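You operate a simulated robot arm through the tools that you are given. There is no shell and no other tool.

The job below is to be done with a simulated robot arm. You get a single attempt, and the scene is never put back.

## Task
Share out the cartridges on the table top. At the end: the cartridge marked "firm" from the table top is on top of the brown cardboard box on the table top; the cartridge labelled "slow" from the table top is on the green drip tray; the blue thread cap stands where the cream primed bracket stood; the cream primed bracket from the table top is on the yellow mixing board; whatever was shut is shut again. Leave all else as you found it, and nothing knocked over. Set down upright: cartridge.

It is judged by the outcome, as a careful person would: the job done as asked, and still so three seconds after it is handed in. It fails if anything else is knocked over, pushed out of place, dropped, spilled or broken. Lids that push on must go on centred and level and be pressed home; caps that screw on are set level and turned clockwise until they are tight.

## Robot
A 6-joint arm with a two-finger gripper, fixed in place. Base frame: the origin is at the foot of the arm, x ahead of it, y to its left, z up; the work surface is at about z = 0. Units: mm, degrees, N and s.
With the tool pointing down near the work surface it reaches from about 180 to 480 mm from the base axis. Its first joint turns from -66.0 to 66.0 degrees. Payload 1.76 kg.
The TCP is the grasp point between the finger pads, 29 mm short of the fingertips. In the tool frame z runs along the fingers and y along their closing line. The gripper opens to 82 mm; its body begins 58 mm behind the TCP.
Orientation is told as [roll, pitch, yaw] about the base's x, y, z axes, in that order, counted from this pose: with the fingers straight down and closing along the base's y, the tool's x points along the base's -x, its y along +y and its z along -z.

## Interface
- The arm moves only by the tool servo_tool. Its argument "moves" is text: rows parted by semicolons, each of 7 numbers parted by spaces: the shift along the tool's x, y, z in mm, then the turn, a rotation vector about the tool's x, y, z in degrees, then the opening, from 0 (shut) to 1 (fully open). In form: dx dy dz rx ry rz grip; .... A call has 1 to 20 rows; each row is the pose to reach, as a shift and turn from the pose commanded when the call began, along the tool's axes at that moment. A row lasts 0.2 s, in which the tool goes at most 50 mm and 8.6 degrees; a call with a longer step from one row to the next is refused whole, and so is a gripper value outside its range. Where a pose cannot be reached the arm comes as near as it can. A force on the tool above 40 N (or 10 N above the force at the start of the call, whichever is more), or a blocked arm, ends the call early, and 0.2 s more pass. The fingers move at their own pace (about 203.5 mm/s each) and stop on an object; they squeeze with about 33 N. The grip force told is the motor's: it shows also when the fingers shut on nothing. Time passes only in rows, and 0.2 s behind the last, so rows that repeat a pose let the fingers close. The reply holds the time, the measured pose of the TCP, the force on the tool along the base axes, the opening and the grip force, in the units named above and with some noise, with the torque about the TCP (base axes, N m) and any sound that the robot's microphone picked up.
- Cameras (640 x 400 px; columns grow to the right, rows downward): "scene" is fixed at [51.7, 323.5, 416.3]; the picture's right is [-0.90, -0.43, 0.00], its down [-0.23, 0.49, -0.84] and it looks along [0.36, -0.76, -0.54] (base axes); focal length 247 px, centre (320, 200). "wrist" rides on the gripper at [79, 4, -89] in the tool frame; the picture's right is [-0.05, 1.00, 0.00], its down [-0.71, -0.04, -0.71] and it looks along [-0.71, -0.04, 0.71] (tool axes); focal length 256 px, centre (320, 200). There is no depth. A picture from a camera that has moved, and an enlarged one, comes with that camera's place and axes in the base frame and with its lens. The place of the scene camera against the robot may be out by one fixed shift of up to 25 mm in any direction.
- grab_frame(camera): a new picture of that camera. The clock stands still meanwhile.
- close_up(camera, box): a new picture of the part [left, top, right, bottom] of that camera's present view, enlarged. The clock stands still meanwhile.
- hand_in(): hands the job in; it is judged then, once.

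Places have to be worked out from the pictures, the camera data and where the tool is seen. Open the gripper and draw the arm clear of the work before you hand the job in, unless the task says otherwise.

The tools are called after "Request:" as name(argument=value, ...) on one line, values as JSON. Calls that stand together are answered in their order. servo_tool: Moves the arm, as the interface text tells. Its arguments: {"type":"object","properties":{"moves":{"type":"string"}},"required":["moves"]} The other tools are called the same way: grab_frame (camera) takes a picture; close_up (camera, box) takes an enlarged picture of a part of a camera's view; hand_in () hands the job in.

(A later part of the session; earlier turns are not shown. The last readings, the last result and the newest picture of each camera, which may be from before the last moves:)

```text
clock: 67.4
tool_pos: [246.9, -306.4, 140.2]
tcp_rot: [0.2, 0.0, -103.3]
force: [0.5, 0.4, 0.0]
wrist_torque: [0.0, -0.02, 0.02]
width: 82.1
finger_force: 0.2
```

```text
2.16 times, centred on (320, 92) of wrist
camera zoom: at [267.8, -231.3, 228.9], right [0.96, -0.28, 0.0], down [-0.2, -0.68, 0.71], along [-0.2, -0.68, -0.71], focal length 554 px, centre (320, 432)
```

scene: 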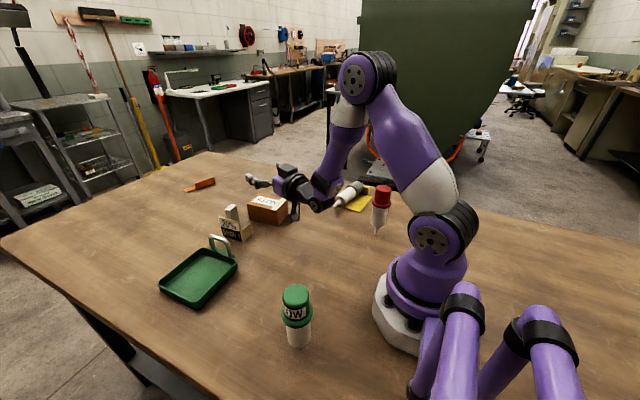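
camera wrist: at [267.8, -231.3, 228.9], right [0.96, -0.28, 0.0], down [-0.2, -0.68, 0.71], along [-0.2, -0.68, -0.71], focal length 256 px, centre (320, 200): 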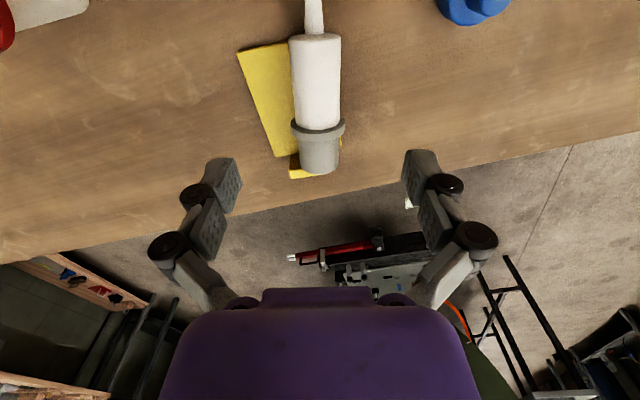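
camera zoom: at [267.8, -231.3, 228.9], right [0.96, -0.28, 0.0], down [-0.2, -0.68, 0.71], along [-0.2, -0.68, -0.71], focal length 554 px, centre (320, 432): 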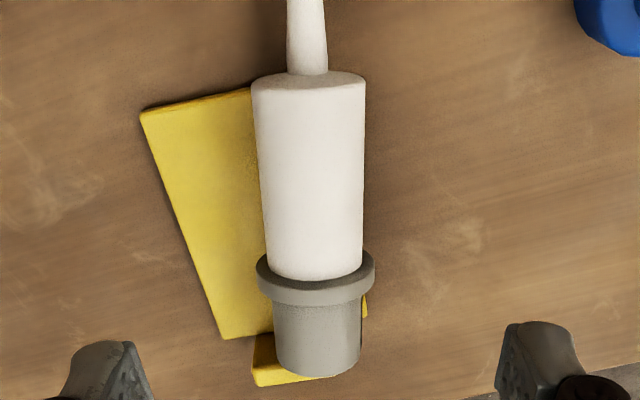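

I judge the cartridge's axis to run along azimuth ~75°, with the grip point at about (243,-307). I'll correct 3.6 mm sideways and 1.4° in yaw, then lower to TCP z≈39 with the fingers open.

Request:
servo_tool(moves="-1.8 -3.6 20 0 0 1.4 1; -1.8 -3.6 40 0 0 1.4 1; -1.8 -3.6 58 0 0 1.4 1; -1.8 -3.6 73 0 0 1.4 1; -1.8 -3.6 85 0 0 1.4 1; -1.8 -3.6 93 0 0 1.4 1; -1.8 -3.6 98 0 0 1.4 1; -1.8 -3.6 101 0 0 1.4 1; -1.8 -3.6 101 0 0 1.4 1")

Request:
grab_frame(camera="wrist")

Request:
close_up(camera="scene", box=[310, 150, 410, 230])

```text
clock: 69.4
tool_pos: [242.9, -307.7, 38.5]
tcp_rot: [0.1, 0.1, -104.6]
force: [-0.7, -1.0, -0.2]
wrist_torque: [-0.01, 0.01, -0.02]
width: 81.9
finger_force: 0.0
```

```text
taken
camera wrist: at [265.6, -233.0, 127.5], right [0.95, -0.3, 0.0], down [-0.21, -0.67, 0.71], along [-0.21, -0.67, -0.71], focal length 256 px, centre (320, 200)
```

wrist: 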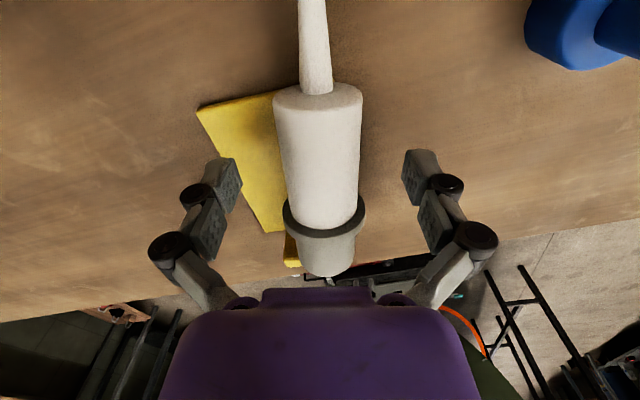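

```text
5.00 times, centred on (360, 190) of scene
camera zoom: at [51.7, 323.5, 416.3], right [-0.9, -0.43, 0.0], down [-0.23, 0.49, -0.84], along [0.36, -0.76, -0.54], focal length 1236 px, centre (120, 250)
```

zoom: 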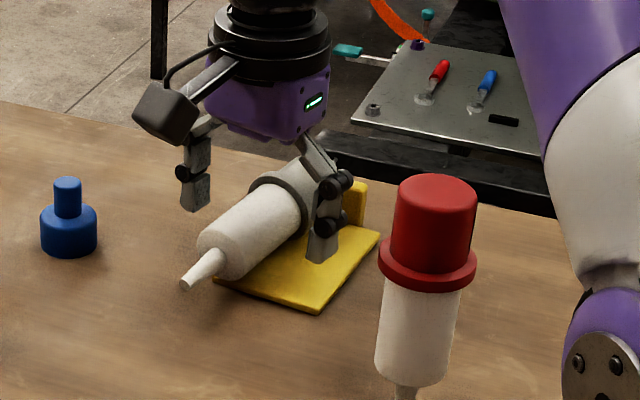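

The body is centred between the fingers with ~14 mm clearance to the flange. Closing gradually.

Request:
servo_tool(moves="0 0 0 0 0 0 0.8; 0 0 0 0 0 0 0.65; 0 0 0 0 0 0 0.55; 0 0 0 0 0 0 0.48; 0 0 0 0 0 0 0.44; 0 0 0 0 0 0 0.4; 0 0 0 0 0 0 0.2; 0 0 0 0 0 0 0; 0 0 0 0 0 0 0; 0 0 0 0 0 0 0")

Request:
grab_frame(camera="wrist")

Request:
close_up(camera="scene", box=[310, 150, 410, 230])

```text
clock: 71.6
tool_pos: [242.6, -308.2, 39.5]
tcp_rot: [0.1, 0.0, -104.5]
force: [-0.4, -0.6, 2.7]
wrist_torque: [0.0, 0.0, 0.05]
width: 35.0
finger_force: 33.0
```

```text
taken
camera wrist: at [265.7, -233.1, 127.7], right [0.95, -0.3, 0.0], down [-0.21, -0.67, 0.71], along [-0.21, -0.67, -0.71], focal length 256 px, centre (320, 200)
```

wrist: 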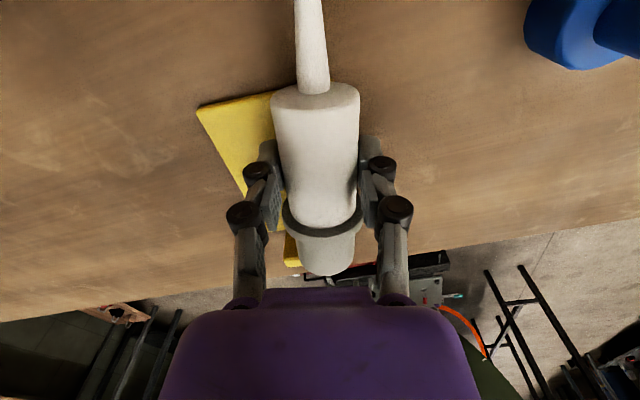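

```text
5.00 times, centred on (360, 190) of scene
camera zoom: at [51.7, 323.5, 416.3], right [-0.9, -0.43, 0.0], down [-0.23, 0.49, -0.84], along [0.36, -0.76, -0.54], focal length 1236 px, centre (120, 250)
```

zoom: 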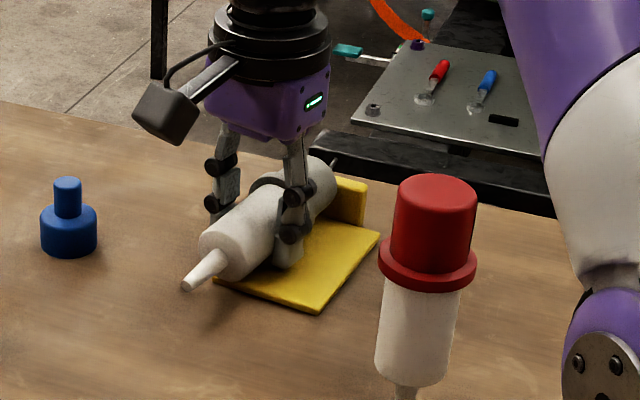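

Gripped at 35 mm. I'll lift slowly about 40 mm and check for slip before going further.

Request:
servo_tool(moves="0 0 -1 0 0 0 0; 0 0 -3 0 0 0 0; 0 0 -6 0 0 0 0; 0 0 -10 0 0 0 0; 0 0 -15 0 0 0 0; 0 0 -20 0 0 0 0; 0 0 -25 0 0 0 0; 0 0 -30 0 0 0 0; 0 0 -35 0 0 0 0; 0 0 -39 0 0 0 0; 0 0 -42 0 0 0 0; 0 0 -44 0 0 0 0; 0 0 -45 0 0 0 0")

Request:
grab_frame(camera="wrist")

Request:
close_up(camera="scene", box=[310, 140, 410, 230])

```text
clock: 74.4
tool_pos: [243.1, -309.0, 84.4]
tcp_rot: [0.0, 0.1, -104.6]
force: [-1.5, -0.5, -1.2]
wrist_torque: [0.01, -0.03, 0.01]
width: 35.2
finger_force: 32.8
```

```text
taken
camera wrist: at [265.3, -232.9, 172.8], right [0.95, -0.3, 0.0], down [-0.21, -0.67, 0.71], along [-0.21, -0.67, -0.71], focal length 256 px, centre (320, 200)
```

wrist: 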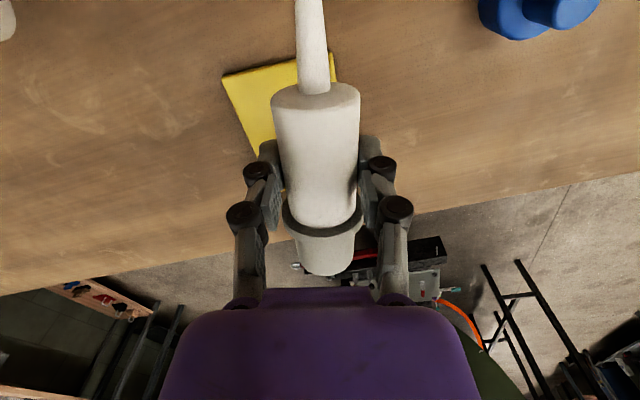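

```text
4.44 times, centred on (360, 185) of scene
camera zoom: at [51.7, 323.5, 416.3], right [-0.9, -0.43, 0.0], down [-0.23, 0.49, -0.84], along [0.36, -0.76, -0.54], focal length 1099 px, centre (142, 267)
```

zoom: 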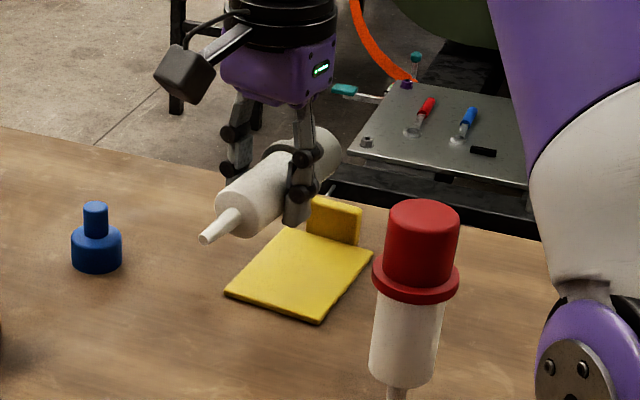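

No slip at all. I'll carry it smoothly to the staging point (318,-104,170), turning so the nozzle points toward the base.

Request:
servo_tool(moves="2.1 0.2 -0.8 0 0 -0.8 0; 6.2 0.6 -2.5 0 0 -2.5 0; 12.5 1.2 -5 0 0 -5 0; 20.8 2 -8.3 0 0 -8.3 0; 31.2 3.1 -12.4 0 0 -12.4 0; 43.7 4.3 -17.4 0 0 -17.4 0; 58.2 5.7 -23.2 0 0 -23.2 0; 72.8 7.1 -28.9 0 0 -29 0; 87.3 8.6 -34.7 0 0 -34.8 0; 101.9 10 -40.5 0 0 -40.6 0; 116.5 11.4 -46.3 0 0 -46.4 0; 131 12.8 -52.1 0 0 -52.2 0; 145.6 14.3 -57.9 0 0 -58 0; 160.1 15.7 -63.7 0 0 -63.8 0; 174.7 17.1 -69.5 0 0 -69.6 0; 187.2 18.3 -74.4 0 0 -74.6 0; 197.6 19.4 -78.6 0 0 -78.7 0; 205.9 20.2 -81.9 0 0 -82.1 0; 212.1 20.8 -84.3 0 0 -84.5 0; 216.3 21.2 -86 0 0 -86.2 0")

Request:
grab_frame(camera="wrist")

Request:
grab_frame(camera="scene")

```text
clock: 78.6
tool_pos: [315.8, -104.6, 169.4]
tcp_rot: [0.0, -0.1, -18.3]
force: [0.1, 0.5, -1.0]
wrist_torque: [0.0, 0.05, -0.01]
width: 35.0
finger_force: 33.0
```

```text
taken
camera wrist: at [241.8, -75.7, 258.6], right [0.36, 0.93, 0.0], down [0.66, -0.26, 0.71], along [0.66, -0.26, -0.71], focal length 256 px, centre (320, 200)
```

wrist: 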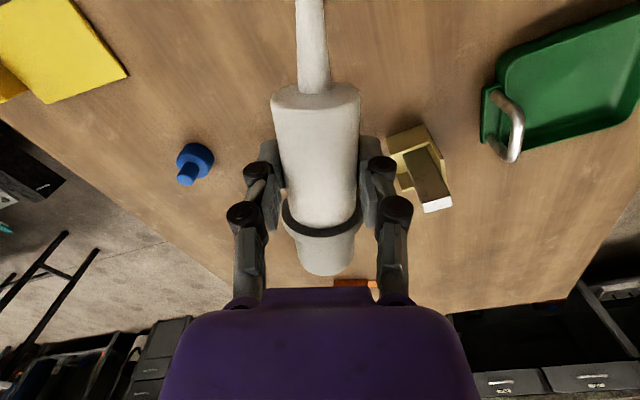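

```text
taken
```

scene: 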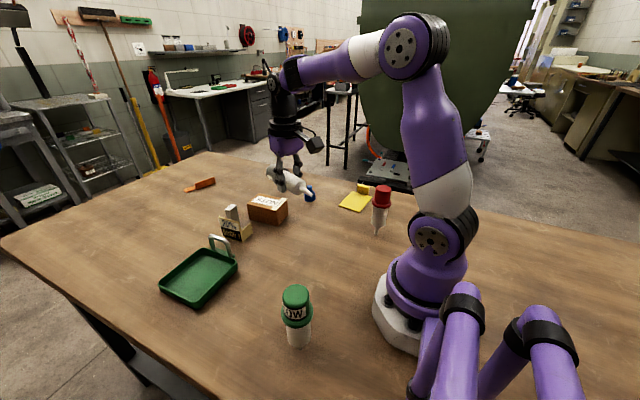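

Held steadily. I'll zoom on the cartridge in the scene view to measure its tilt in the grip.

Request:
close_up(camera="scene", box=[240, 140, 340, 220])

Request:
close_up(camera="wrist", box=[230, 0, 410, 290])

```text
5.00 times, centred on (290, 180) of scene
camera zoom: at [51.7, 323.5, 416.3], right [-0.9, -0.43, 0.0], down [-0.23, 0.49, -0.84], along [0.36, -0.76, -0.54], focal length 1236 px, centre (470, 300)
```

zoom: 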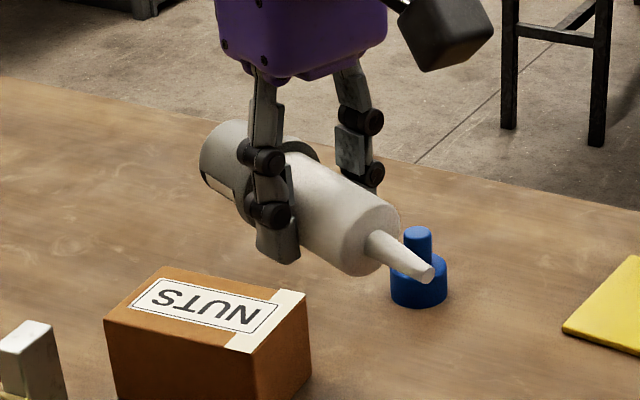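

```text
1.38 times, centred on (320, 145) of wrist
camera zoom: at [241.8, -75.7, 258.6], right [0.36, 0.93, 0.0], down [0.66, -0.26, 0.71], along [0.66, -0.26, -0.71], focal length 353 px, centre (320, 276)
```

zoom: 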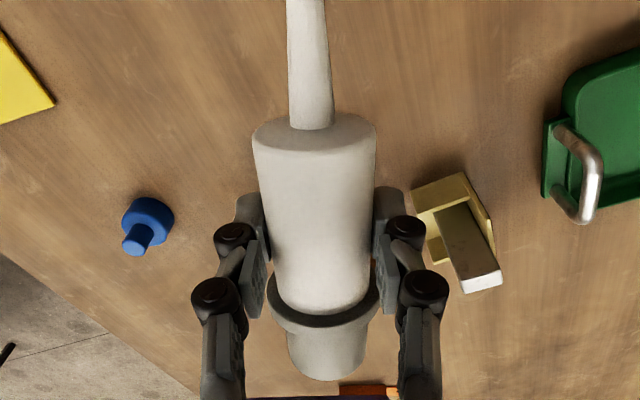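

The cartridge sits ~13 mm below the TCP with a slight nose-down tilt of about 3°. Now tilting outward step by step, on the same path as tested.

Request:
servo_tool(moves="-1.5 0 0 0 -1.5 0 0; -4.5 0 0 0 -4.5 0 0; -9 0 0 0 -9 0 0; -14.5 0 0 0 -14 0 0; -20 0 0 0 -19 0 0; -25.5 0 0 0 -24 0 0; -31 0 0 0 -29 0 0; -36.5 0 0 0 -34 0 0; -42 0 0 0 -39 0 0; -47.5 0 0 0 -44 0 0; -52.5 0 0 0 -48.5 0 0; -56.5 0 0 0 -52.5 0 0; -59 0 0 0 -55 0 0; -60 0 0 0 -56 0 0")

Request:
close_up(camera="scene", box=[210, 110, 350, 230])

```text
clock: 81.6
tool_pos: [374.7, -124.2, 169.7]
tcp_rot: [0.1, -56.1, -18.4]
force: [0.3, -1.0, -2.6]
wrist_torque: [0.01, 0.02, 0.03]
width: 35.4
finger_force: 33.6
```

```text
3.33 times, centred on (280, 170) of scene
camera zoom: at [51.7, 323.5, 416.3], right [-0.9, -0.43, 0.0], down [-0.23, 0.49, -0.84], along [0.36, -0.76, -0.54], focal length 824 px, centre (453, 300)
```

zoom: 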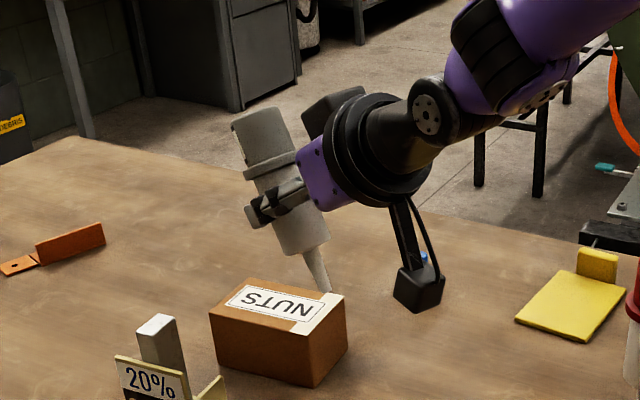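

Holding well. Continuing the tilt by another 30° (to ~86°, compensating the nose-down tilt), moving to above the box.

Request:
servo_tool(moves="0 0 1.5 0 -1.5 0 0; 0 0 4.5 0 -4.5 0 0; 0 0 9 0 -8.5 0 0; 0 0 15 0 -13 0 0; 0 0 21 0 -17.5 0 0; 0 0 26.5 0 -22 0 0; 0 0 31 0 -26 0 0; 0 0 34 0 -28.5 0 0; 0 0 36 0 -30 0 0; 0 0 36 0 -30 0 0")

Request:
close_up(camera="scene", box=[210, 110, 350, 230])

Request:
close_up(camera="scene", box=[235, 140, 305, 230])

```text
clock: 83.8
tool_pos: [403.2, -132.2, 150.7]
tcp_rot: [1.1, -86.1, -19.3]
force: [-0.3, 0.1, -2.3]
wrist_torque: [0.02, 0.02, 0.02]
width: 35.5
finger_force: 33.3
```

```text
3.33 times, centred on (280, 170) of scene
camera zoom: at [51.7, 323.5, 416.3], right [-0.9, -0.43, 0.0], down [-0.23, 0.49, -0.84], along [0.36, -0.76, -0.54], focal length 824 px, centre (453, 300)
```

zoom: 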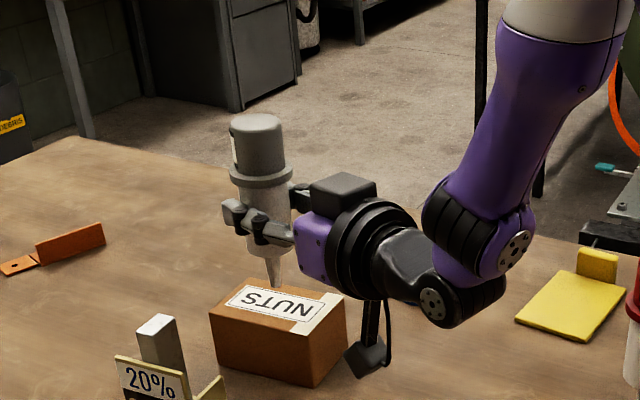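

```text
4.44 times, centred on (270, 185) of scene
camera zoom: at [51.7, 323.5, 416.3], right [-0.9, -0.43, 0.0], down [-0.23, 0.49, -0.84], along [0.36, -0.76, -0.54], focal length 1099 px, centre (542, 267)
```

zoom: 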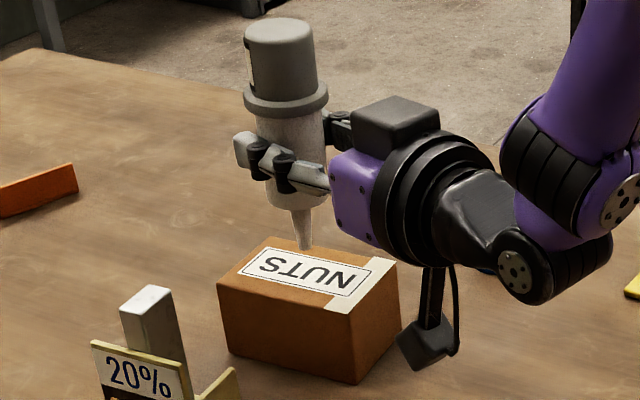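

The cartridge is nearly vertical above the box. I'll take finer zooms to measure the remaining lean against the true vertical.

Request:
close_up(camera="scene", box=[248, 140, 288, 200])

Request:
close_up(camera="scene", box=[360, 180, 400, 240])

Request:
close_up(camera="scene", box=[275, 280, 321, 350])

```text
6.67 times, centred on (268, 170) of scene
camera zoom: at [51.7, 323.5, 416.3], right [-0.9, -0.43, 0.0], down [-0.23, 0.49, -0.84], along [0.36, -0.76, -0.54], focal length 1648 px, centre (667, 400)
```

zoom: 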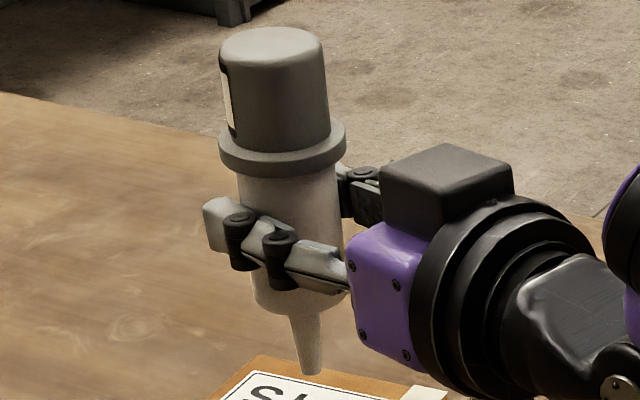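

```text
6.67 times, centred on (380, 210) of scene
camera zoom: at [51.7, 323.5, 416.3], right [-0.9, -0.43, 0.0], down [-0.23, 0.49, -0.84], along [0.36, -0.76, -0.54], focal length 1648 px, centre (-80, 133)
```

zoom: 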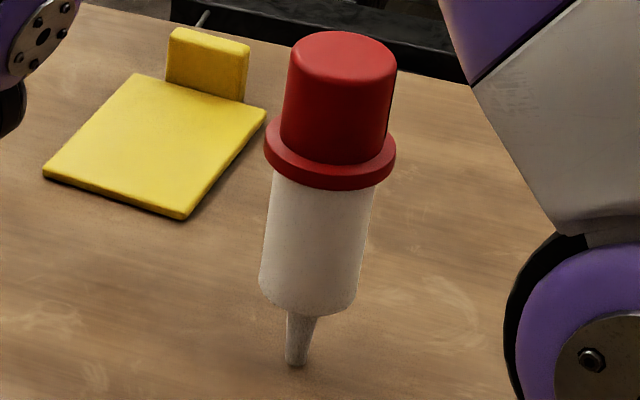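

```text
5.71 times, centred on (298, 315) of scene
camera zoom: at [51.7, 323.5, 416.3], right [-0.9, -0.43, 0.0], down [-0.23, 0.49, -0.84], along [0.36, -0.76, -0.54], focal length 1412 px, centre (446, -457)
```

zoom: 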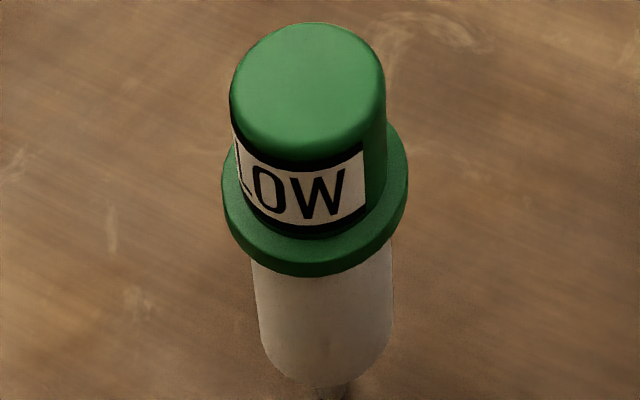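

The remaining lean is about 0.5–0.7° outward, so I'll correct +0.5° while lowering 19 mm toward the box top.

Request:
servo_tool(moves="1 0 0.1 0 0.2 0 0; 3 0 0.2 0 0.5 0 0; 6 0 0.4 0 0.5 0 0; 9.5 0 0.65 0 0.5 0 0; 13 0 0.9 0 0.5 0 0; 16 0 1.1 0 0.5 0 0; 18 0 1.2 0 0.5 0 0; 19 0 1.3 0 0.5 0 0; 19 0 1.3 0 0.5 0 0")

Request:
close_up(camera="scene", box=[235, 145, 305, 235])

Request:
close_up(camera="scene", box=[248, 170, 296, 220])

```text
clock: 85.8
tool_pos: [402.2, -132.3, 131.1]
tcp_rot: [0.6, -85.5, -19.2]
force: [0.0, -0.4, -1.5]
wrist_torque: [0.02, 0.01, -0.05]
width: 35.2
finger_force: 32.9
```

```text
4.44 times, centred on (270, 190) of scene
camera zoom: at [51.7, 323.5, 416.3], right [-0.9, -0.43, 0.0], down [-0.23, 0.49, -0.84], along [0.36, -0.76, -0.54], focal length 1099 px, centre (542, 244)
```

zoom: 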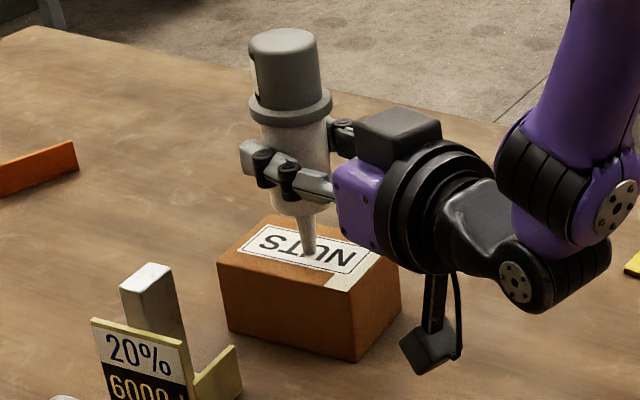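

```text
8.00 times, centred on (272, 195) of scene
camera zoom: at [51.7, 323.5, 416.3], right [-0.9, -0.43, 0.0], down [-0.23, 0.49, -0.84], along [0.36, -0.76, -0.54], focal length 1978 px, centre (704, 240)
```

zoom: 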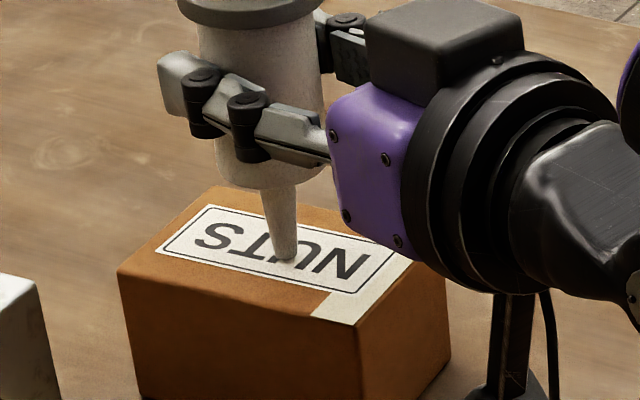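

The nozzle is close above the middle of the box top. Lowering in half-millimetre steps to find contact.

Request:
servo_tool(moves="0.5 0 0.04 0 0 0 0; 1 0 0.08 0 0 0 0; 1.5 0 0.12 0 0 0 0; 2 0 0.16 0 0 0 0; 2.5 0 0.2 0 0 0 0; 3 0 0.24 0 0 0 0")

Request:
close_up(camera="scene", box=[248, 170, 296, 220])

```text
clock: 87.2
tool_pos: [403.1, -132.9, 128.5]
tcp_rot: [0.8, -85.7, -19.3]
force: [-2.2, 1.4, 5.3]
wrist_torque: [0.08, 0.12, 0.03]
width: 35.2
finger_force: 33.0
```

```text
8.00 times, centred on (272, 195) of scene
camera zoom: at [51.7, 323.5, 416.3], right [-0.9, -0.43, 0.0], down [-0.23, 0.49, -0.84], along [0.36, -0.76, -0.54], focal length 1978 px, centre (704, 240)
```

zoom: 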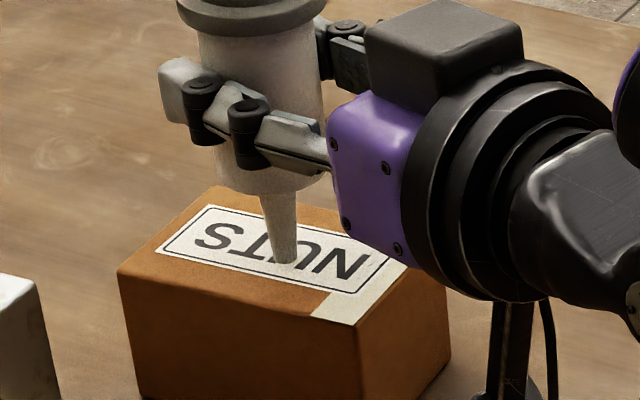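

Contact confirmed (~7 N). I'll ease off slightly and re-measure the lean at high zoom before releasing.

Request:
servo_tool(moves="-0.3 0 -0.02 0 0 0 0; -0.5 0 -0.04 0 0 0 0; -0.5 0 -0.04 0 0 0 0")

Request:
close_up(camera="scene", box=[250, 145, 290, 205])

```text
clock: 88.0
tool_pos: [402.8, -132.7, 128.4]
tcp_rot: [0.5, -85.6, -18.8]
force: [1.7, -1.4, 4.3]
wrist_torque: [-0.07, -0.14, -0.01]
width: 35.2
finger_force: 33.5
```

```text
6.67 times, centred on (270, 175) of scene
camera zoom: at [51.7, 323.5, 416.3], right [-0.9, -0.43, 0.0], down [-0.23, 0.49, -0.84], along [0.36, -0.76, -0.54], focal length 1648 px, centre (653, 367)
```

zoom: 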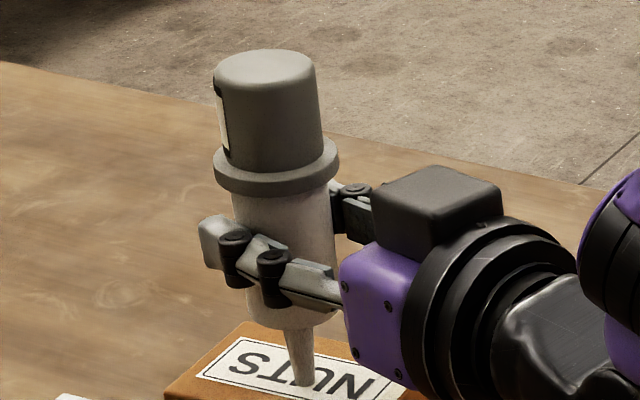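

The tip still leans about 1° outward. I'll lift 1 mm, rotate back 0.8°, and settle to light contact.

Request:
servo_tool(moves="-0.7 0 -0.05 0 0 0 0; -1.5 0 -0.1 0 0 0 0; -1.5 0 -0.1 0 0.3 0 0; -1.5 0 -0.1 0 0.6 0 0; -1.5 0 -0.1 0 0.8 0 0; -1.5 0 -0.1 0 0.8 0 0")

Request:
close_up(camera="scene", box=[250, 145, 290, 205])

```text
clock: 89.4
tool_pos: [402.0, -132.1, 129.8]
tcp_rot: [0.5, -84.6, -18.9]
force: [-0.1, -0.3, -1.7]
wrist_torque: [0.0, 0.01, -0.02]
width: 35.4
finger_force: 33.5
```

```text
6.67 times, centred on (270, 175) of scene
camera zoom: at [51.7, 323.5, 416.3], right [-0.9, -0.43, 0.0], down [-0.23, 0.49, -0.84], along [0.36, -0.76, -0.54], focal length 1648 px, centre (653, 367)
```

zoom: 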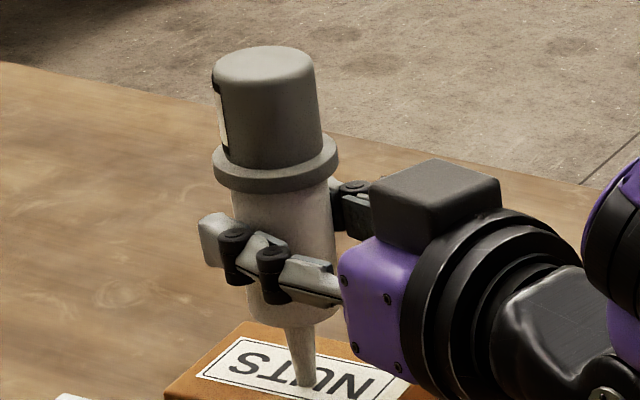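

Closer: comparing with the upright red and green cartridges in the same view, about 0.9° more is needed. Applying it, then lowering gently.

Request:
servo_tool(moves="0 0 0 0 0.3 0 0; 0 0 0 0 0.6 0 0; 0 0 0 0 0.9 0 0; 0.3 0 0.03 0 0.9 0 0; 0.6 0 0.06 0 0.9 0 0; 0.9 0 0.08 0 0.9 0 0; 0.9 0 0.08 0 0.9 0 0")

Request:
close_up(camera="scene", box=[250, 145, 290, 205])

```text
clock: 91.0
tool_pos: [401.6, -132.8, 130.1]
tcp_rot: [0.7, -83.9, -19.0]
force: [0.4, 1.0, 0.7]
wrist_torque: [0.03, 0.01, 0.04]
width: 35.4
finger_force: 32.9
```

```text
6.67 times, centred on (270, 175) of scene
camera zoom: at [51.7, 323.5, 416.3], right [-0.9, -0.43, 0.0], down [-0.23, 0.49, -0.84], along [0.36, -0.76, -0.54], focal length 1648 px, centre (653, 367)
```

zoom: 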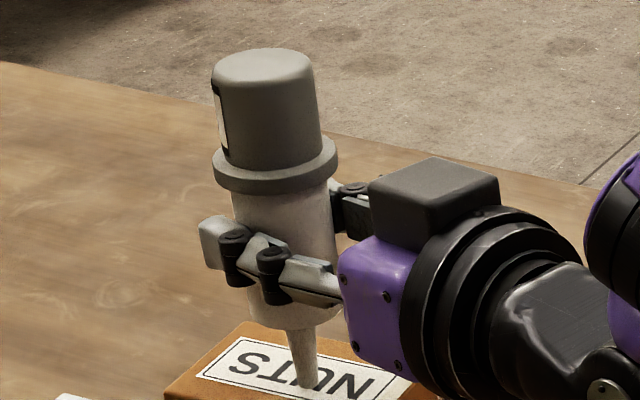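

In light contact and within ~0.5° of vertical. Releasing slowly by opening the fingers in small steps.

Request:
servo_tool(moves="0 0 0 0 0 0 0.42; 0 0 0 0 0 0 0.43; 0 0 0 0 0 0 0.435; 0 0 0 0 0 0 0.44; 0 0 0 0 0 0 0.445; 0 0 0 0 0 0 0.45; 0 0 0 0 0 0 0.46; 0 0 0 0 0 0 0.48; 0 0 0 0 0 0 0.52; 0 0 0 0 0 0 0.58; 0 0 0 0 0 0 0.65; 0 0 0 0 0 0 0.65")

Request:
close_up(camera="scene", box=[250, 145, 290, 205])

```text
clock: 93.6
tool_pos: [402.6, -132.8, 129.0]
tcp_rot: [0.6, -84.0, -18.9]
force: [0.3, 0.1, -0.6]
wrist_torque: [0.02, 0.0, 0.02]
width: 53.4
finger_force: 0.0
```

```text
6.67 times, centred on (270, 175) of scene
camera zoom: at [51.7, 323.5, 416.3], right [-0.9, -0.43, 0.0], down [-0.23, 0.49, -0.84], along [0.36, -0.76, -0.54], focal length 1648 px, centre (653, 367)
```

zoom: 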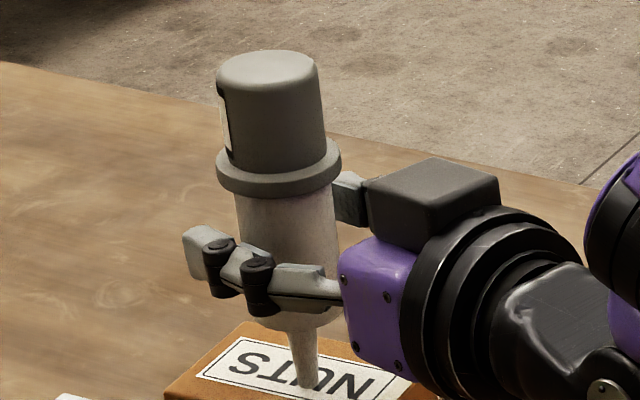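

Released, and it stands. I'll wait a moment and check it is steady on its own before backing away.

Request:
servo_tool(moves="0 0 0 0 0 0 0.75; 0 0 0 0 0 0 0.85; 0 0 0 0 0 0 0.95; 0 0 0 0 0 0 1; 0 0 0 0 0 0 1")

Request:
close_up(camera="scene", box=[250, 145, 290, 205])

```text
clock: 94.8
tool_pos: [403.2, -132.6, 128.5]
tcp_rot: [0.6, -83.9, -18.9]
force: [-1.0, 0.0, 0.5]
wrist_torque: [0.01, 0.02, -0.01]
width: 81.9
finger_force: 0.1
```

```text
6.67 times, centred on (270, 175) of scene
camera zoom: at [51.7, 323.5, 416.3], right [-0.9, -0.43, 0.0], down [-0.23, 0.49, -0.84], along [0.36, -0.76, -0.54], focal length 1648 px, centre (653, 367)
```

zoom: 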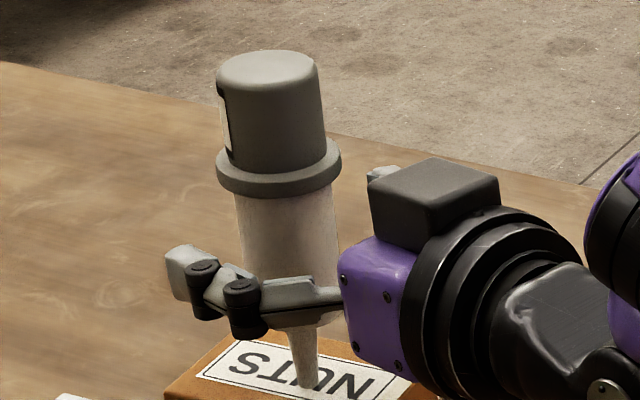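

It is steady (identical frames). Backing straight out along the tool axis with the fingers wide open.

Request:
servo_tool(moves="0 0 -3 0 0 0 1; 0 0 -8 0 0 0 1; 0 0 -15 0 0 0 1; 0 0 -23 0 0 0 1; 0 0 -32 0 0 0 1; 0 0 -42 0 0 0 1; 0 0 -52 0 0 0 1; 0 0 -62 0 0 0 1; 0 0 -72 0 0 0 1; 0 0 -82 0 0 0 1; 0 0 -90 0 0 0 1")

Request:
grab_frame(camera="scene")

Request:
close_up(camera="scene", box=[235, 140, 305, 230])

```text
clock: 97.2
tool_pos: [351.2, -113.9, 128.8]
tcp_rot: [0.9, -83.8, -19.3]
force: [0.9, 0.3, 0.4]
wrist_torque: [-0.01, 0.0, 0.01]
width: 82.1
finger_force: 0.2
out of reach, approached as far as the arm can: row 8, 9, 10, 11
```

```text
taken
```

scene: 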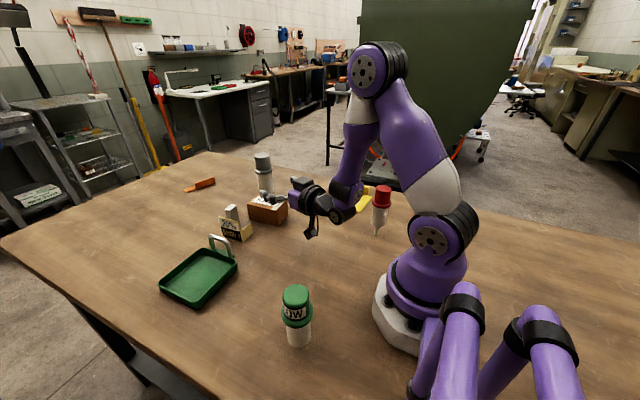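

```text
4.44 times, centred on (270, 185) of scene
camera zoom: at [51.7, 323.5, 416.3], right [-0.9, -0.43, 0.0], down [-0.23, 0.49, -0.84], along [0.36, -0.76, -0.54], focal length 1099 px, centre (542, 267)
```

zoom: 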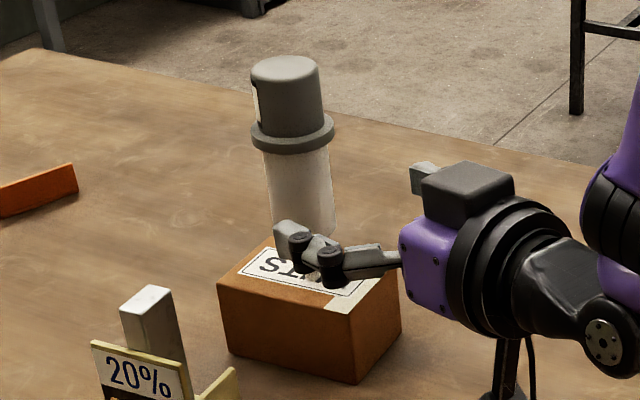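

The cartridge is upright on the box and the fingers are clear of it. Now untilting the tool to vertical while rising.

Request:
servo_tool(moves="-4 0 0 0 7.6 0 1; -8 0 0 0 15.3 0 1; -12 0 0 0 22.9 0 1; -16 0 0 0 30.5 0 1; -20 0 0 0 38.2 0 1; -24 0 0 0 45.8 0 1; -28 0 0 0 53.4 0 1; -32 0 0 0 61.1 0 1; -36 0 0 0 68.7 0 1; -40 0 0 0 76.4 0 1; -44 0 0 0 83.9 0 1; -44 0 0 0 83.9 0 1")

Request:
grab_frame(camera="wrist")

Request:
grab_frame(camera="scene")

```text
clock: 99.8
tool_pos: [357.1, -116.6, 173.2]
tcp_rot: [0.1, 0.1, -18.4]
force: [-1.1, 0.9, -0.1]
wrist_torque: [-0.03, 0.01, -0.01]
width: 81.8
finger_force: 0.1
```

```text
taken
camera wrist: at [281.3, -87.8, 261.5], right [0.36, 0.93, 0.0], down [0.66, -0.26, 0.71], along [0.66, -0.26, -0.71], focal length 256 px, centre (320, 200)
```

wrist: 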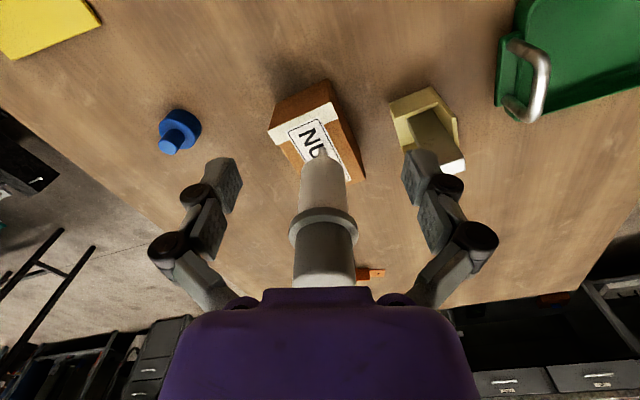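

```text
taken
```

scene: 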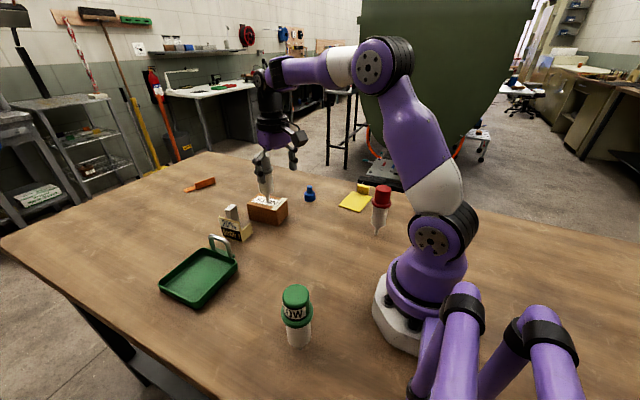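

FIRM is standing on the box. Now I'll compare the yellow board's position with the very first scene close-up to see how far it was shifted.

Request:
servo_tool(moves="10 0 0 0 0 0 1; 25 0 0 0 0 0 1; 45 0 0 0 0 0 1; 60 0 0 0 0 0 1; 60 0 0 0 0 0 1")

Request:
close_up(camera="scene", box=[230, 160, 410, 270])

Request:
close_up(camera="scene", box=[295, 165, 345, 235])

Request:
close_up(camera="scene", box=[355, 175, 405, 245])

```text
clock: 101.0
tool_pos: [297.6, -97.6, 172.5]
tcp_rot: [0.2, 0.0, -18.3]
force: [-0.7, -0.5, -0.5]
wrist_torque: [-0.03, -0.01, -0.01]
width: 81.9
finger_force: 0.1
```

```text
3.56 times, centred on (320, 215) of scene
camera zoom: at [51.7, 323.5, 416.3], right [-0.9, -0.43, 0.0], down [-0.23, 0.49, -0.84], along [0.36, -0.76, -0.54], focal length 879 px, centre (320, 147)
```

zoom: 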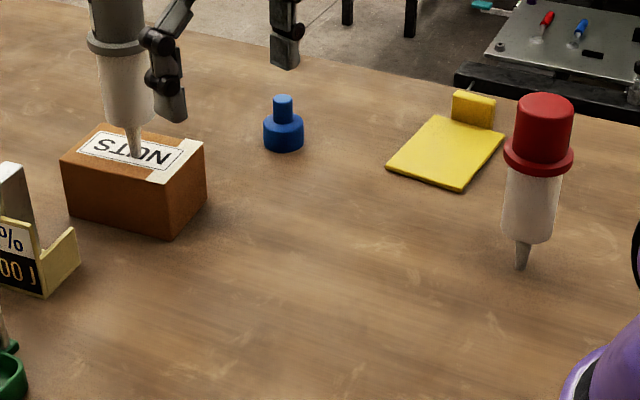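

```text
5.71 times, centred on (320, 200) of scene
camera zoom: at [51.7, 323.5, 416.3], right [-0.9, -0.43, 0.0], down [-0.23, 0.49, -0.84], along [0.36, -0.76, -0.54], focal length 1412 px, centre (320, 200)
```

zoom: 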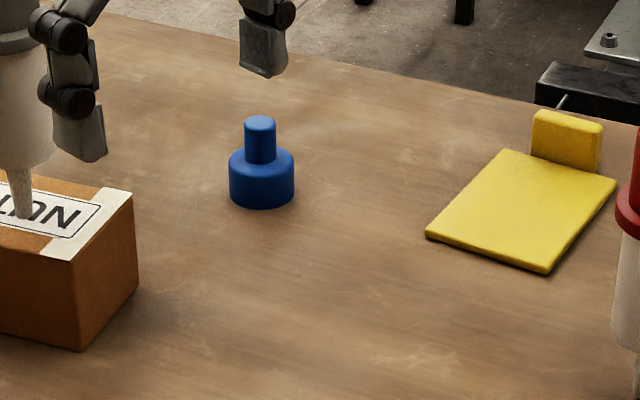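

```text
5.71 times, centred on (380, 210) of scene
camera zoom: at [51.7, 323.5, 416.3], right [-0.9, -0.43, 0.0], down [-0.23, 0.49, -0.84], along [0.36, -0.76, -0.54], focal length 1412 px, centre (-23, 143)
```

zoom: 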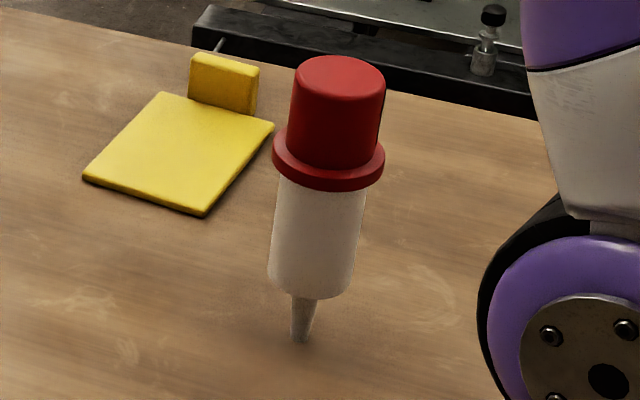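

The board moved only about (−1,−8.5) mm and ~2° clockwise; I want to put it back using its handle. I'll go look at the handle from above.

Request:
servo_tool(moves="3.7 -19.6 -1.8 0 0 -2.6 1; 7.4 -39.3 -3.6 0 0 -5.2 1; 11.1 -58.9 -5.4 0 0 -7.8 1; 14.7 -78.5 -7.1 0 0 -10.5 0.8; 18.4 -98.1 -8.9 0 0 -13.1 0.6; 22.1 -117.8 -10.7 0 0 -15.7 0.5; 25.8 -137.4 -12.5 0 0 -18.3 0.5; 25.8 -137.4 -12.5 0 0 -18.3 0.5")

Request:
grab_frame(camera="wrist")

Request:
close_up(camera="wrist", box=[110, 0, 290, 120])

```text
clock: 102.8
tool_pos: [232.3, -219.1, 184.9]
tcp_rot: [0.1, 0.0, -0.1]
force: [-0.2, 0.2, 0.2]
wrist_torque: [-0.02, -0.02, -0.01]
width: 41.0
finger_force: 0.1
```

```text
taken
camera wrist: at [151.6, -216.3, 273.1], right [0.05, 1.0, 0.0], down [0.71, -0.04, 0.71], along [0.71, -0.04, -0.71], focal length 256 px, centre (320, 200)
```

wrist: 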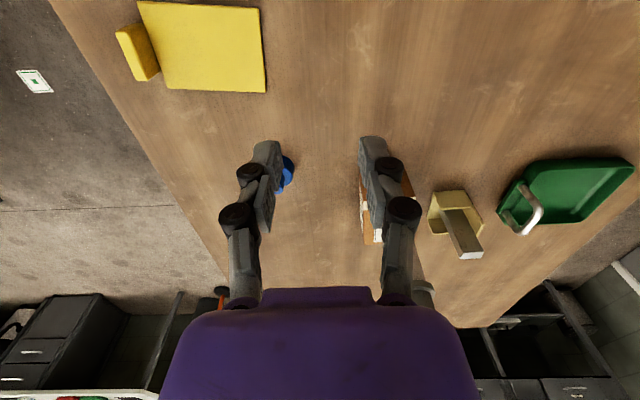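

```text
3.33 times, centred on (200, 60) of wrist
camera zoom: at [151.6, -216.3, 273.1], right [0.05, 1.0, 0.0], down [0.71, -0.04, 0.71], along [0.71, -0.04, -0.71], focal length 853 px, centre (720, 667)
```

zoom: 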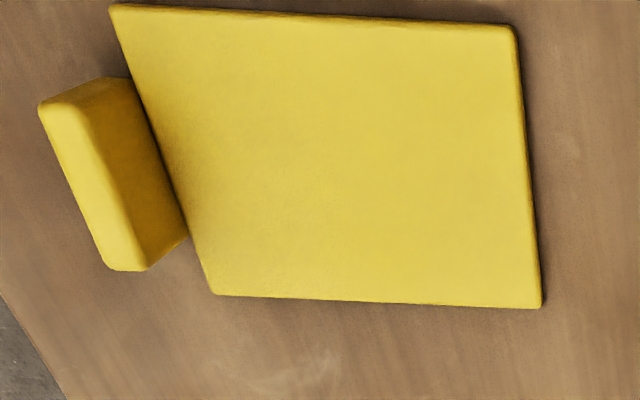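

The board is now centred near (218,-324), turned −5°, and the handle is about 37×11×30 mm centred near (212.7,-381.5). I'll go above the handle to check reach.

Request:
servo_tool(moves="2.2 -17.7 7.2 0 0 0.6 0.5; 4.4 -35.3 14.4 0 0 1.1 0.5; 6.5 -53 21.7 0 0 1.7 0.5; 8.7 -70.7 28.9 0 0 2.3 0.5; 10.9 -88.3 36.1 0 0 2.8 0.5; 13.1 -106 43.3 0 0 3.4 0.5; 15.2 -123.7 50.6 0 0 4 0.5; 17.4 -141.3 57.8 0 0 4.5 0.5; 19.6 -159 65 0 0 5.1 0.5; 19.6 -162 65 0 0 5.1 0.5; 19.6 -162 65 0 0 5.1 0.5")

Request:
grab_frame(camera="wrist")

Request:
close_up(camera="wrist", box=[240, 30, 400, 190])

```text
clock: 105.2
tool_pos: [212.0, -381.9, 120.7]
tcp_rot: [0.2, 0.0, -5.2]
force: [-0.5, 0.6, -0.2]
wrist_torque: [-0.02, -0.01, 0.01]
width: 41.0
finger_force: 0.0
```

```text
taken
camera wrist: at [132.0, -370.9, 208.6], right [0.14, 0.99, 0.0], down [0.7, -0.1, 0.71], along [0.7, -0.1, -0.71], focal length 256 px, centre (320, 200)
```

wrist: 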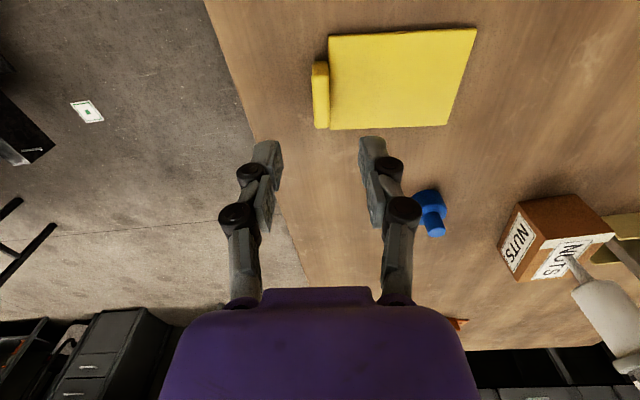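

```text
2.50 times, centred on (320, 110) of wrist
camera zoom: at [132.0, -370.9, 208.6], right [0.14, 0.99, 0.0], down [0.7, -0.1, 0.71], along [0.7, -0.1, -0.71], focal length 640 px, centre (320, 425)
```

zoom: 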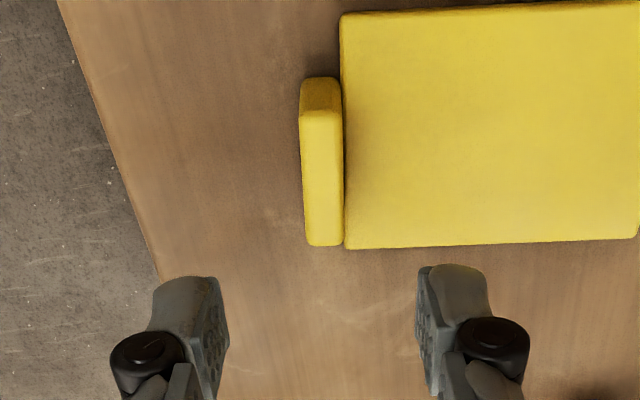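

Reach is fine and the handle is centred under the tool. Lowering to z≈40 and gently gripping the handle.

Request:
servo_tool(moves="0 0 20 0 0 0 0.5; 0 0 40 0 0 0 0.5; 0 0 55 0 0 0 0.5; 0 0 66 0 0 0 0.5; 0 0 74 0 0 0 0.5; 0 0 79 0 0 0 0.5; 0 0 81 0 0 0 0.5; 0 0 81 0 0 0 0.4; 0 0 81 0 0 0 0.3; 0 0 81 0 0 0 0.22; 0 0 81 0 0 0 0.17; 0 0 81 0 0 0 0.1; 0 0 81 0 0 0 0; 0 0 81 0 0 0 0")

Request:
close_up(camera="wrist", box=[230, 50, 410, 240])

Request:
close_up(camera="scene", box=[355, 175, 405, 245])

```text
clock: 108.2
tool_pos: [211.6, -380.6, 38.2]
tcp_rot: [0.1, -0.1, -5.1]
force: [-0.4, -1.2, 1.2]
wrist_torque: [0.0, -0.02, -0.02]
width: 11.1
finger_force: 32.9
```

```text
2.11 times, centred on (320, 145) of wrist
camera zoom: at [132.1, -370.4, 127.3], right [0.14, 0.99, 0.0], down [0.7, -0.1, 0.71], along [0.7, -0.1, -0.71], focal length 539 px, centre (320, 316)
```

zoom: 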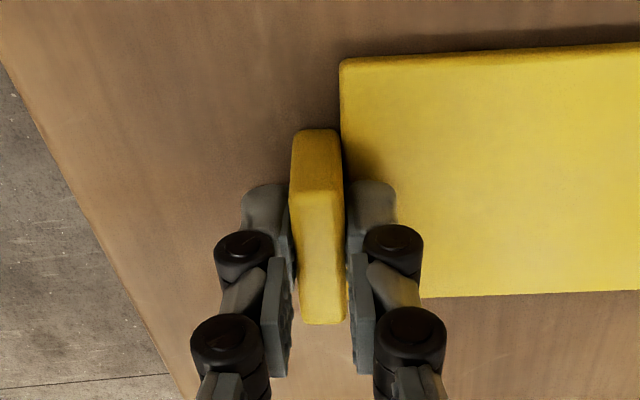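

```text
5.71 times, centred on (380, 210) of scene
camera zoom: at [51.7, 323.5, 416.3], right [-0.9, -0.43, 0.0], down [-0.23, 0.49, -0.84], along [0.36, -0.76, -0.54], focal length 1412 px, centre (-23, 143)
```

zoom: 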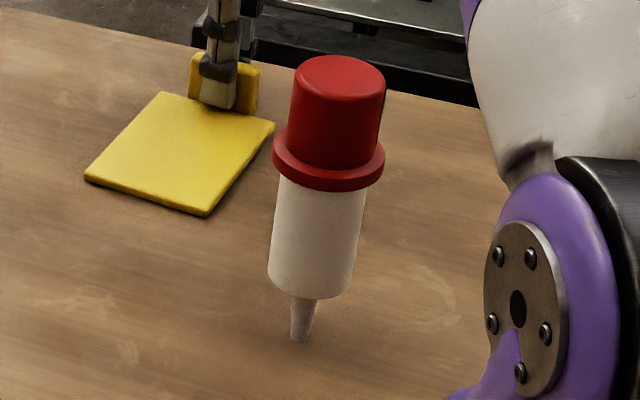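

Handle gripped. Sliding the board back by (+3.7,+8.4) mm with +2.4° rotation.

Request:
servo_tool(moves="-0.5 1.5 0 0 0 -0.4 0; -1 3 0 0 0 -0.8 0; -1.5 4.5 0 0 0 -1.2 0; -2 6 0 0 0 -1.6 0; -2.5 7.4 0 0 0 -2 0; -2.9 8.7 0 0 0 -2.4 0; -2.9 8.7 0 0 0 -2.4 0")

Request:
close_up(camera="scene", box=[355, 175, 405, 245])

```text
clock: 109.8
tool_pos: [214.8, -372.9, 38.5]
tcp_rot: [0.1, 0.1, -2.8]
force: [0.2, -0.1, 0.7]
wrist_torque: [-0.05, -0.01, 0.02]
width: 11.0
finger_force: 32.9
```

```text
5.71 times, centred on (380, 210) of scene
camera zoom: at [51.7, 323.5, 416.3], right [-0.9, -0.43, 0.0], down [-0.23, 0.49, -0.84], along [0.36, -0.76, -0.54], focal length 1412 px, centre (-23, 143)
```

zoom: 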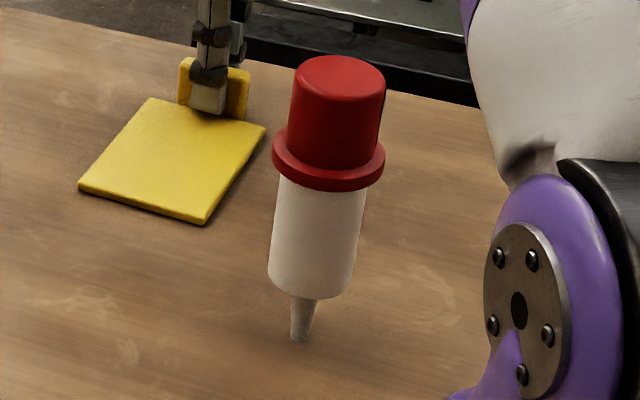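

The board's corners now match the original picture to within ~1 mm. Releasing the handle and rising.

Request:
servo_tool(moves="0 0 0 0 0 0 0.12; 0 0 0 0 0 0 0.15; 0 0 0 0 0 0 0.2; 0 0 0 0 0 0 0.3; 0 0 0 0 0 0 0.4; 0 0 -10 0 0 0 0.4; 0 0 -30 0 0 0 0.4; 0 0 -55 0 0 0 0.4; 0 0 -80 0 0 0 0.4; 0 0 -100 0 0 0 0.4; 0 0 -110 0 0 0 0.4")

Request:
close_up(camera="scene", box=[355, 175, 405, 245])

Request:
grab_frame(camera="wrist")

```text
clock: 112.2
tool_pos: [216.3, -372.3, 149.5]
tcp_rot: [0.1, 0.0, -2.7]
force: [0.0, -0.7, 0.4]
wrist_torque: [0.0, 0.01, -0.01]
width: 33.1
finger_force: 0.0
```

```text
5.71 times, centred on (380, 210) of scene
camera zoom: at [51.7, 323.5, 416.3], right [-0.9, -0.43, 0.0], down [-0.23, 0.49, -0.84], along [0.36, -0.76, -0.54], focal length 1412 px, centre (-23, 143)
```

zoom: 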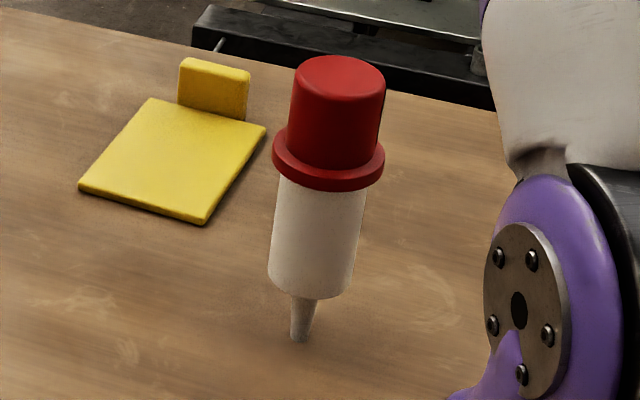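

```text
taken
camera wrist: at [135.2, -365.3, 237.6], right [0.1, 0.99, 0.0], down [0.7, -0.07, 0.71], along [0.7, -0.07, -0.71], focal length 256 px, centre (320, 200)
```

wrist: 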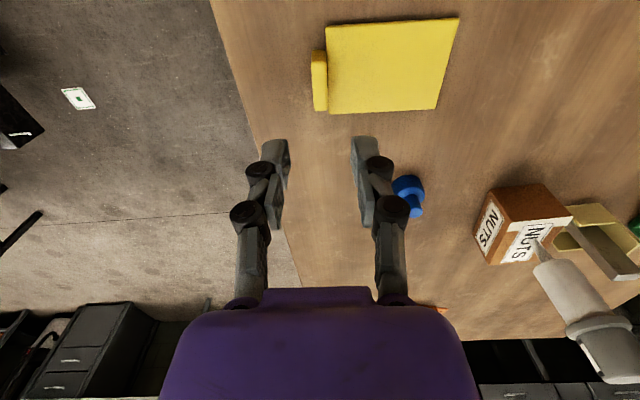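

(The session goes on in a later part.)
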